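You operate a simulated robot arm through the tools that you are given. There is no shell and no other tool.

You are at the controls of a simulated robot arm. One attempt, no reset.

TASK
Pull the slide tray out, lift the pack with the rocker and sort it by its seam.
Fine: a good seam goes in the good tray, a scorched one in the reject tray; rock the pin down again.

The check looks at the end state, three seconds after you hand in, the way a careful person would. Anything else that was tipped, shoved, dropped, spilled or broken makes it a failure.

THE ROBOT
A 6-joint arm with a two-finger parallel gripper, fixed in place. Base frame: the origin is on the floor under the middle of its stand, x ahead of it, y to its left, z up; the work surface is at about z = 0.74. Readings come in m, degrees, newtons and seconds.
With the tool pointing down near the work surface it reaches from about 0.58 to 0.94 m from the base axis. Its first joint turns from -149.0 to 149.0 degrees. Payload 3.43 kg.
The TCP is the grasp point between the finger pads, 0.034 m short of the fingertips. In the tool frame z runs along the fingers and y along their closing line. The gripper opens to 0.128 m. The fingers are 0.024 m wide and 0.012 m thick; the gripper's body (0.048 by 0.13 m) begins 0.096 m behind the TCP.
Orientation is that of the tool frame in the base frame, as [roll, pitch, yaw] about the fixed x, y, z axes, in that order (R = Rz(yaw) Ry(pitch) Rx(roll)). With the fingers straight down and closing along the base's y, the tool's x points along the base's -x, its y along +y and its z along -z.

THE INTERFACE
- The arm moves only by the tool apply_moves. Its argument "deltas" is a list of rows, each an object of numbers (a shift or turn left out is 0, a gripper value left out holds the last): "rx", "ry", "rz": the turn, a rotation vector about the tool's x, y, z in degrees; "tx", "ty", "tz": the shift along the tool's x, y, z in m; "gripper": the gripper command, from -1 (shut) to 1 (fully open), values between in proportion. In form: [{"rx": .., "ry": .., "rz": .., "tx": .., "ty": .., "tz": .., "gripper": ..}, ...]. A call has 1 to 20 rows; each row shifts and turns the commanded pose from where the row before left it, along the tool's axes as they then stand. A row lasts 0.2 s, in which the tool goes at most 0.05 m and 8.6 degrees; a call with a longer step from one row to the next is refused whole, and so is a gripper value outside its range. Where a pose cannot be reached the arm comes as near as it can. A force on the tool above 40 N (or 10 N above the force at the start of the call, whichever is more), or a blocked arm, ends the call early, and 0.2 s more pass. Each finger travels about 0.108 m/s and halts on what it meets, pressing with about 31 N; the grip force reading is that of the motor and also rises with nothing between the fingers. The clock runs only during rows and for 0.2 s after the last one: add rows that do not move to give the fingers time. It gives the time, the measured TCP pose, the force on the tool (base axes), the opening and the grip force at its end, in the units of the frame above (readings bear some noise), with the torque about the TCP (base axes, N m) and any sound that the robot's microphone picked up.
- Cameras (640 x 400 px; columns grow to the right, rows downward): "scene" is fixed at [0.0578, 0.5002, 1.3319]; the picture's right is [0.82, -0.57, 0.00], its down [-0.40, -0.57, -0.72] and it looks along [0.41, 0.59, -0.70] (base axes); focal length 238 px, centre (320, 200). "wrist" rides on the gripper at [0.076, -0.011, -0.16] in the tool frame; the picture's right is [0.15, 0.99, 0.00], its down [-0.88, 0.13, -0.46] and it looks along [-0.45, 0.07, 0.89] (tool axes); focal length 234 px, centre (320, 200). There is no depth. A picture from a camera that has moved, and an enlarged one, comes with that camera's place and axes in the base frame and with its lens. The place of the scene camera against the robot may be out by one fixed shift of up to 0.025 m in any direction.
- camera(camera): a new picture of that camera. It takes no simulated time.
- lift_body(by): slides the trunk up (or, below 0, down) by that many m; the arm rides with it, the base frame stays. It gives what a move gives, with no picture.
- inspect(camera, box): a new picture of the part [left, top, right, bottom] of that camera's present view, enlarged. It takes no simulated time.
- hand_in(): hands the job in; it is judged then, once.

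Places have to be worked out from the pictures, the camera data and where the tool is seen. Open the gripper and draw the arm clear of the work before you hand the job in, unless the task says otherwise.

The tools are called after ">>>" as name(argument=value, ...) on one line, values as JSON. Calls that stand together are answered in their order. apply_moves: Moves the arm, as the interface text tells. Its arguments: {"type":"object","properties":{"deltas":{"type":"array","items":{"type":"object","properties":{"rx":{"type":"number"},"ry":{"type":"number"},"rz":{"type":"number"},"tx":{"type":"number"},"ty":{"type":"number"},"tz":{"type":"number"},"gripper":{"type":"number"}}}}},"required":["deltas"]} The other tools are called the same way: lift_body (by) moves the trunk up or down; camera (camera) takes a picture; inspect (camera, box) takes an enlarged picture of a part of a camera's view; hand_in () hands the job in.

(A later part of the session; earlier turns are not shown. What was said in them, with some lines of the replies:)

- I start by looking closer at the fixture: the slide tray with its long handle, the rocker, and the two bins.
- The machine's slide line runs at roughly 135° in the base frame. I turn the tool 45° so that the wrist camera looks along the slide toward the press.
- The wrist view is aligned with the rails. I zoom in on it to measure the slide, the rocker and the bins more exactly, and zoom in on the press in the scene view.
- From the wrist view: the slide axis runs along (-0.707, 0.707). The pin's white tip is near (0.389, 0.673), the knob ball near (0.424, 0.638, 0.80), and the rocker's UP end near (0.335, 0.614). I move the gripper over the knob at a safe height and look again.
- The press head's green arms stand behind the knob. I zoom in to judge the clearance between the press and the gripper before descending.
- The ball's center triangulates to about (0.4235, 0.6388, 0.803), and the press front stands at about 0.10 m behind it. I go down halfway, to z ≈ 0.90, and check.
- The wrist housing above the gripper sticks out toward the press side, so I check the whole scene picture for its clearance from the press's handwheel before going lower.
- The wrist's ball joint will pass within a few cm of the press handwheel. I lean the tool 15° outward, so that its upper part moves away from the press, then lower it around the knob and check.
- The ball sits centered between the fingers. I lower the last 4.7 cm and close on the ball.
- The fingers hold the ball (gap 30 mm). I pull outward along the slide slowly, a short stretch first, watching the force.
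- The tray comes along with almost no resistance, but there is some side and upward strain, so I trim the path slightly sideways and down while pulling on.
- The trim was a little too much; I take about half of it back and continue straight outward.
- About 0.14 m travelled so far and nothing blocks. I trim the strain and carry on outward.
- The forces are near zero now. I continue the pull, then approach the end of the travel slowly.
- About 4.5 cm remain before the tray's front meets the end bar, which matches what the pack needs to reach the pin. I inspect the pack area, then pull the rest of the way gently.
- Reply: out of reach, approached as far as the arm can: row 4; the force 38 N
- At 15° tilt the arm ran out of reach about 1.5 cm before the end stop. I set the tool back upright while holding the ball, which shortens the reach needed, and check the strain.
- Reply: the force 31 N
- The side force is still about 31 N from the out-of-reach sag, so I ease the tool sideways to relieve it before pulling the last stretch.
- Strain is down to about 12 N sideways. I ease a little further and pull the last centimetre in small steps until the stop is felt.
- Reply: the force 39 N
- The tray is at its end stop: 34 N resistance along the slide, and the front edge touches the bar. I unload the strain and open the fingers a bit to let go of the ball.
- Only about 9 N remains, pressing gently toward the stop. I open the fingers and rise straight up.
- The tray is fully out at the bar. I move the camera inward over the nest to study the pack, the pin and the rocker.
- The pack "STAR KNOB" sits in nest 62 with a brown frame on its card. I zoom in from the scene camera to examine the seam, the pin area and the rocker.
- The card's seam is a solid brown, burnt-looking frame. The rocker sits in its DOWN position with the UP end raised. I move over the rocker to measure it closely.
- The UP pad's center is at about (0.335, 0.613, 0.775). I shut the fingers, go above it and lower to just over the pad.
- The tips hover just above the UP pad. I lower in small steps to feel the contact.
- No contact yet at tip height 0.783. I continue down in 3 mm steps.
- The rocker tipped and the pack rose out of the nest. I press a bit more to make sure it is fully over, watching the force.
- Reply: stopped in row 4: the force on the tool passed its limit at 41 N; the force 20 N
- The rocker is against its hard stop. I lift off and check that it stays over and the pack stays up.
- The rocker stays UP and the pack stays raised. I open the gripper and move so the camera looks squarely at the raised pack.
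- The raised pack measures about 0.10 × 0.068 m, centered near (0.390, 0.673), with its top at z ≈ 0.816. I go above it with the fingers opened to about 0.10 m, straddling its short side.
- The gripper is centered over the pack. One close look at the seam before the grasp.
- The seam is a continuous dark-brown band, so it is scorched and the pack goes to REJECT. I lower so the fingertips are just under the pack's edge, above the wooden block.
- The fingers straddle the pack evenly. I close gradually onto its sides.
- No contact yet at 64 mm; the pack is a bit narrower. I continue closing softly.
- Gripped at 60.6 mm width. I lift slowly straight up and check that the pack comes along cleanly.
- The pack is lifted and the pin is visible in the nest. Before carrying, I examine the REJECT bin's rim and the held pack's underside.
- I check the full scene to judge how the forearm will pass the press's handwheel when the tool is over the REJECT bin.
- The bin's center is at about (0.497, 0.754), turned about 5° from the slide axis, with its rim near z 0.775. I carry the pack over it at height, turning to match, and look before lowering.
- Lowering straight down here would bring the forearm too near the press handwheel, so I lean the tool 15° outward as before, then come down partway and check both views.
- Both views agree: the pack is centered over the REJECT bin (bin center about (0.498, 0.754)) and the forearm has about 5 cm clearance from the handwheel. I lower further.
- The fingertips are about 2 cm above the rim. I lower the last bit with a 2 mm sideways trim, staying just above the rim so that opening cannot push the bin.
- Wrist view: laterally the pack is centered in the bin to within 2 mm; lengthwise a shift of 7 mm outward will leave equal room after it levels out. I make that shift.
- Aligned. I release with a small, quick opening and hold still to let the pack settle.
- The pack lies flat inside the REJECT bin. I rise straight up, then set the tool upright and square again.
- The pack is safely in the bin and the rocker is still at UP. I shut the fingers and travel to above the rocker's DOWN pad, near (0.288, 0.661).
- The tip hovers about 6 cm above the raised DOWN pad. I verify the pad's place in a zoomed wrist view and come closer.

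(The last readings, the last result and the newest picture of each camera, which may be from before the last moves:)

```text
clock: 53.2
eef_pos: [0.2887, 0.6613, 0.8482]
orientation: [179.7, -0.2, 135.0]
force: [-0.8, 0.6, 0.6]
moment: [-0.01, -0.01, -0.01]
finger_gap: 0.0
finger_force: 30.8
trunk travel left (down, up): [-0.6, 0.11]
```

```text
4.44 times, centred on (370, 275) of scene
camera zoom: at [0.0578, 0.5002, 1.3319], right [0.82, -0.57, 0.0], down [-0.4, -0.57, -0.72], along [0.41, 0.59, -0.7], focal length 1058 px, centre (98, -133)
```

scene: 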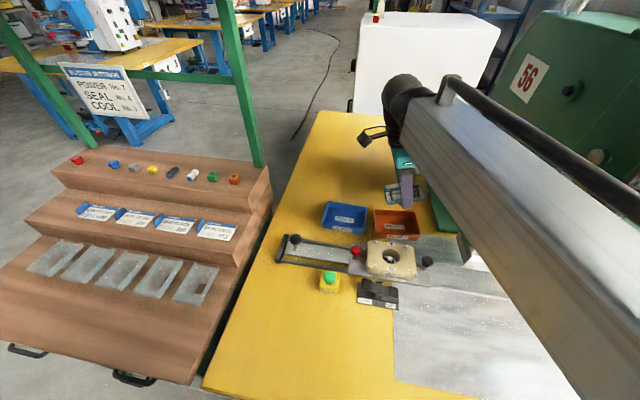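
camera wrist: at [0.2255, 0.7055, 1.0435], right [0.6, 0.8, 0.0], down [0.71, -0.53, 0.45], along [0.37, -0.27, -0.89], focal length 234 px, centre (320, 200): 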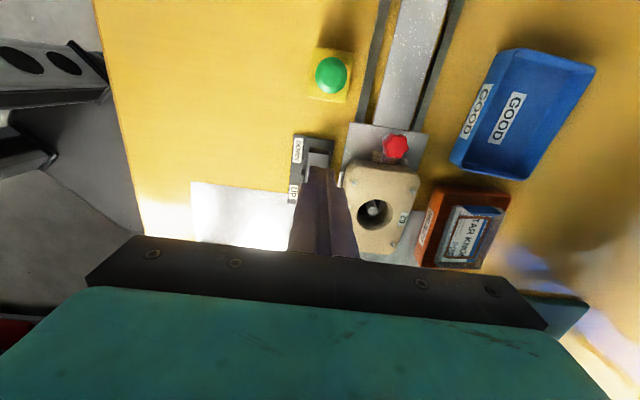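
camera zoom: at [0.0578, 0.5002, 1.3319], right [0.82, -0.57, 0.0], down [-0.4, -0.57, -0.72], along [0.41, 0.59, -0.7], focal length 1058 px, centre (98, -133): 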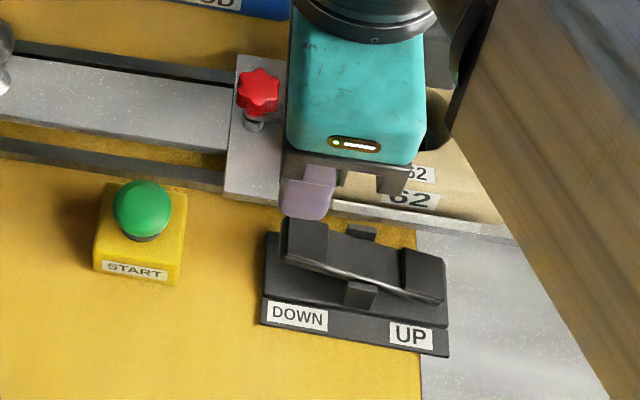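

The tip is right above the DOWN pad. With a 2–3 mm trim I lower in small steps to rock it.

>>> apply_moves(deltas=[{"tx": -0.003, "ty": -0.002}, {"tz": 0.007}, {"tz": 0.007}, {"tz": 0.006}, {"tz": 0.005}, {"tz": 0.005}, {}])

>>> inspect(camera="scene", box=[320, 230, 420, 320])

```text
clock: 54.8
eef_pos: [0.2901, 0.6582, 0.8191]
orientation: [179.8, -0.1, 135.0]
force: [0.1, 1.2, 0.2]
moment: [0.01, 0.0, 0.0]
finger_gap: 0.0002
finger_force: 31.4
trunk travel left (down, up): [-0.6, 0.11]
```

```text
4.44 times, centred on (370, 275) of scene
camera zoom: at [0.0578, 0.5002, 1.3319], right [0.82, -0.57, 0.0], down [-0.4, -0.57, -0.72], along [0.41, 0.59, -0.7], focal length 1058 px, centre (98, -133)
```

zoom: 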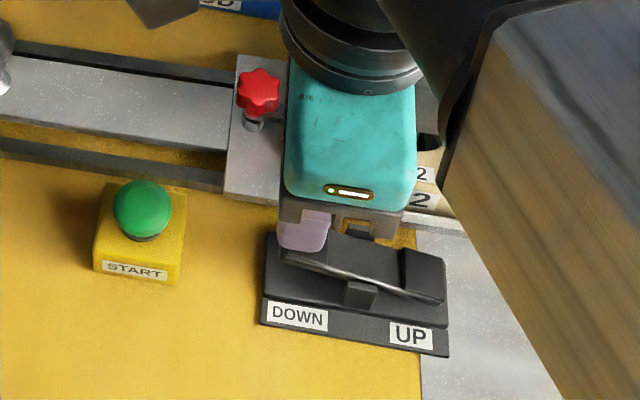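

Close to contact now. I press down in 3 mm steps until the rocker tips and meets its stop.

>>> apply_moves(deltas=[{"tz": 0.003}, {"tz": 0.003}, {"tz": 0.003}, {"tz": 0.003}, {"tz": 0.003}, {}])

>>> inspect(camera="scene", box=[320, 230, 420, 320])

```text
clock: 56.2
eef_pos: [0.2901, 0.6584, 0.8035]
orientation: [179.7, -0.2, 135.0]
force: [-0.2, 0.3, -0.3]
moment: [-0.04, 0.01, 0.0]
finger_gap: 0.0001
finger_force: 30.8
trunk travel left (down, up): [-0.6, 0.11]
```

```text
4.44 times, centred on (370, 275) of scene
camera zoom: at [0.0578, 0.5002, 1.3319], right [0.82, -0.57, 0.0], down [-0.4, -0.57, -0.72], along [0.41, 0.59, -0.7], focal length 1058 px, centre (98, -133)
```

zoom: 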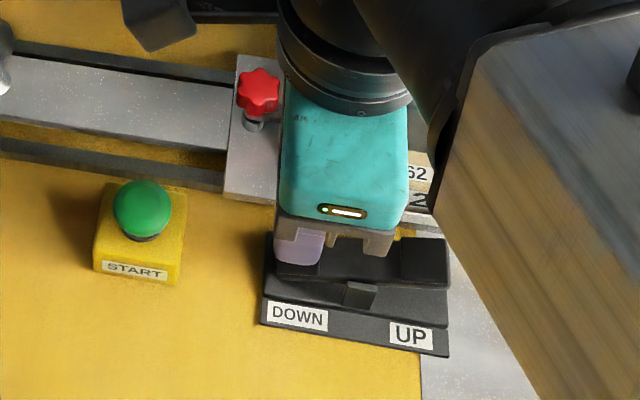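

The rocker has tipped back to DOWN. I press gently a little more to be sure it is fully at its stop.

>>> apply_moves(deltas=[{"tz": 0.0015}, {"tz": 0.0015}, {"tz": 0.0015}, {}])

```text
clock: 57.2
eef_pos: [0.2889, 0.6572, 0.8002]
orientation: [179.5, -0.2, 135.1]
force: [0.6, 1.8, 11.1]
moment: [-0.07, -0.11, 0.12]
finger_gap: 0.0
finger_force: 31.2
trunk travel left (down, up): [-0.6, 0.11]
```

It is firm at its stop (11 N). I lift off, rise and move back to look at the pin, the rocker and the bins.

>>> apply_moves(deltas=[{"tz": -0.01}, {"tz": -0.03}, {"tz": -0.04}, {"tz": -0.04}, {"tz": -0.04}, {"tz": -0.04}, {"tx": 0.035, "ty": 0.02}, {"tx": 0.035, "ty": 0.02, "gripper": 0.5}, {}, {}])

>>> camera(camera="wrist")

>>> camera(camera="scene")

>>> inspect(camera="scene", box=[340, 190, 460, 320])

```text
clock: 59.4
eef_pos: [0.2677, 0.7347, 0.9994]
orientation: [179.6, -0.1, 135.0]
force: [0.1, -0.2, -0.3]
moment: [-0.01, 0.0, 0.02]
finger_gap: 0.0958
finger_force: 0.1
trunk travel left (down, up): [-0.6, 0.11]
```

```text
taken
camera wrist: at [0.2048, 0.7791, 1.1597], right [0.6, 0.8, 0.0], down [0.71, -0.53, 0.45], along [0.37, -0.27, -0.89], focal length 234 px, centre (320, 200)
```

wrist: 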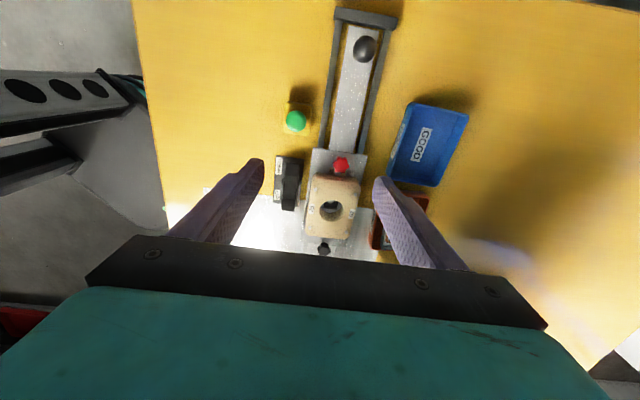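

```text
taken
```

scene: 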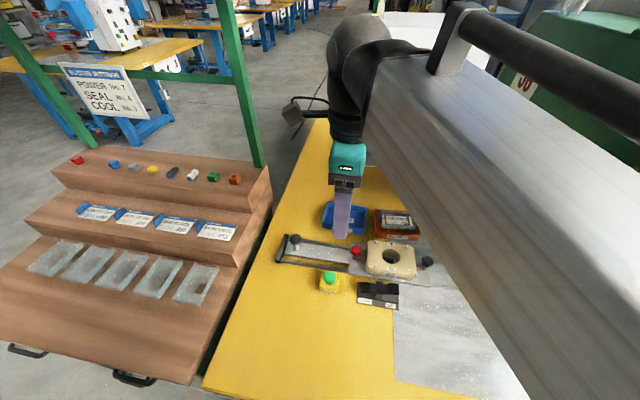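

```text
3.08 times, centred on (400, 255) of scene
camera zoom: at [0.0578, 0.5002, 1.3319], right [0.82, -0.57, 0.0], down [-0.4, -0.57, -0.72], along [0.41, 0.59, -0.7], focal length 732 px, centre (74, 31)
```

zoom: 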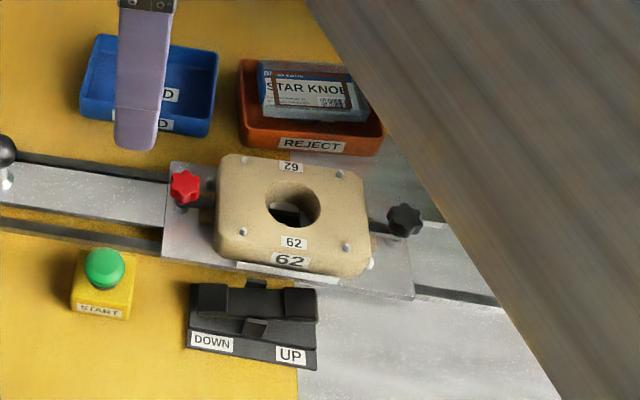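

The pin is gone from the hole, the rocker reads DOWN, and the pack lies in REJECT with the tray still out. I draw the arm up and clear with the gripper open and take a final look.

>>> apply_moves(deltas=[{"tz": -0.04, "gripper": 1}, {"tz": -0.04}, {"tz": -0.03, "tx": 0.02}, {"tx": 0.03}, {"tx": 0.03}, {}, {}])

>>> camera(camera="wrist")

>>> inspect(camera="scene", box=[270, 180, 460, 320])

>>> inspect(camera="wrist", box=[260, 60, 440, 250])

```text
clock: 61.0
eef_pos: [0.2103, 0.7909, 1.1096]
orientation: [179.7, -0.1, 135.0]
force: [-0.1, -0.3, -0.3]
moment: [-0.02, -0.02, 0.0]
finger_gap: 0.1279
finger_force: 0.0
trunk travel left (down, up): [-0.6, 0.11]
```

```text
taken
camera wrist: at [0.1486, 0.8358, 1.2698], right [0.6, 0.8, 0.0], down [0.71, -0.53, 0.45], along [0.37, -0.27, -0.89], focal length 234 px, centre (320, 200)
```

wrist: 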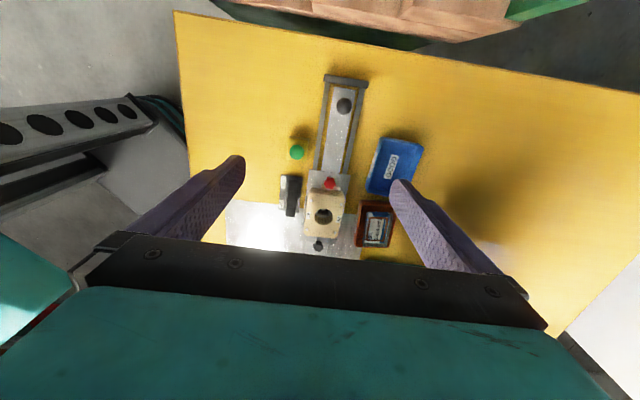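

```text
2.86 times, centred on (365, 250) of scene
camera zoom: at [0.0578, 0.5002, 1.3319], right [0.82, -0.57, 0.0], down [-0.4, -0.57, -0.72], along [0.41, 0.59, -0.7], focal length 680 px, centre (191, 57)
```

zoom: 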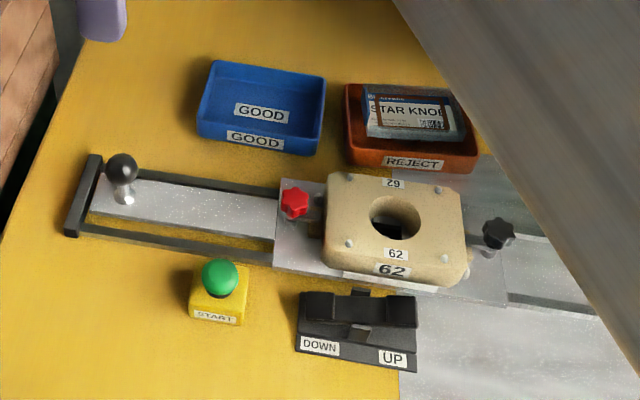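

```text
2.11 times, centred on (350, 155) of wrist
camera zoom: at [0.1486, 0.8358, 1.2698], right [0.6, 0.8, 0.0], down [0.71, -0.53, 0.45], along [0.37, -0.27, -0.89], focal length 493 px, centre (257, 295)
```

zoom: 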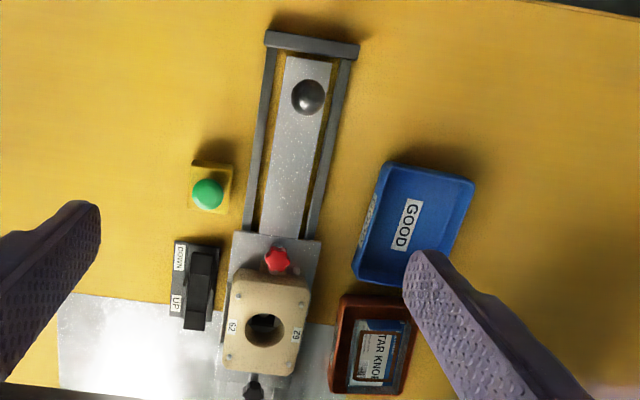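

Everything is in place: the tray is out, the scorched pack lies flat in REJECT, the rocker is at DOWN with the pin lowered, and the bins and START button look undisturbed. The gripper is open and the arm is clear, so I hand in.

>>> hand_in()

```text
The job is handed in.
```

The job is handed in, but no pass or fail verdict has come back yet.

- **Slide tray:** I pulled it out until its front met the end bar, and it is still out.
- **Pack:** I raised it with the rocker. Its seam was a solid dark-brown band all the way round, so I judged it scorched and put it in the reject tray. I let go just above the rim, so it dropped a few centimetres, and it landed flat inside.
- **Pin:** I rocked it down again. The rocker rests firmly at DOWN, and the pin no longer shows up in the hole.

In the last pictures the trays, the START button and the press looked undisturbed. The gripper is open and the arm is raised clear of the work.
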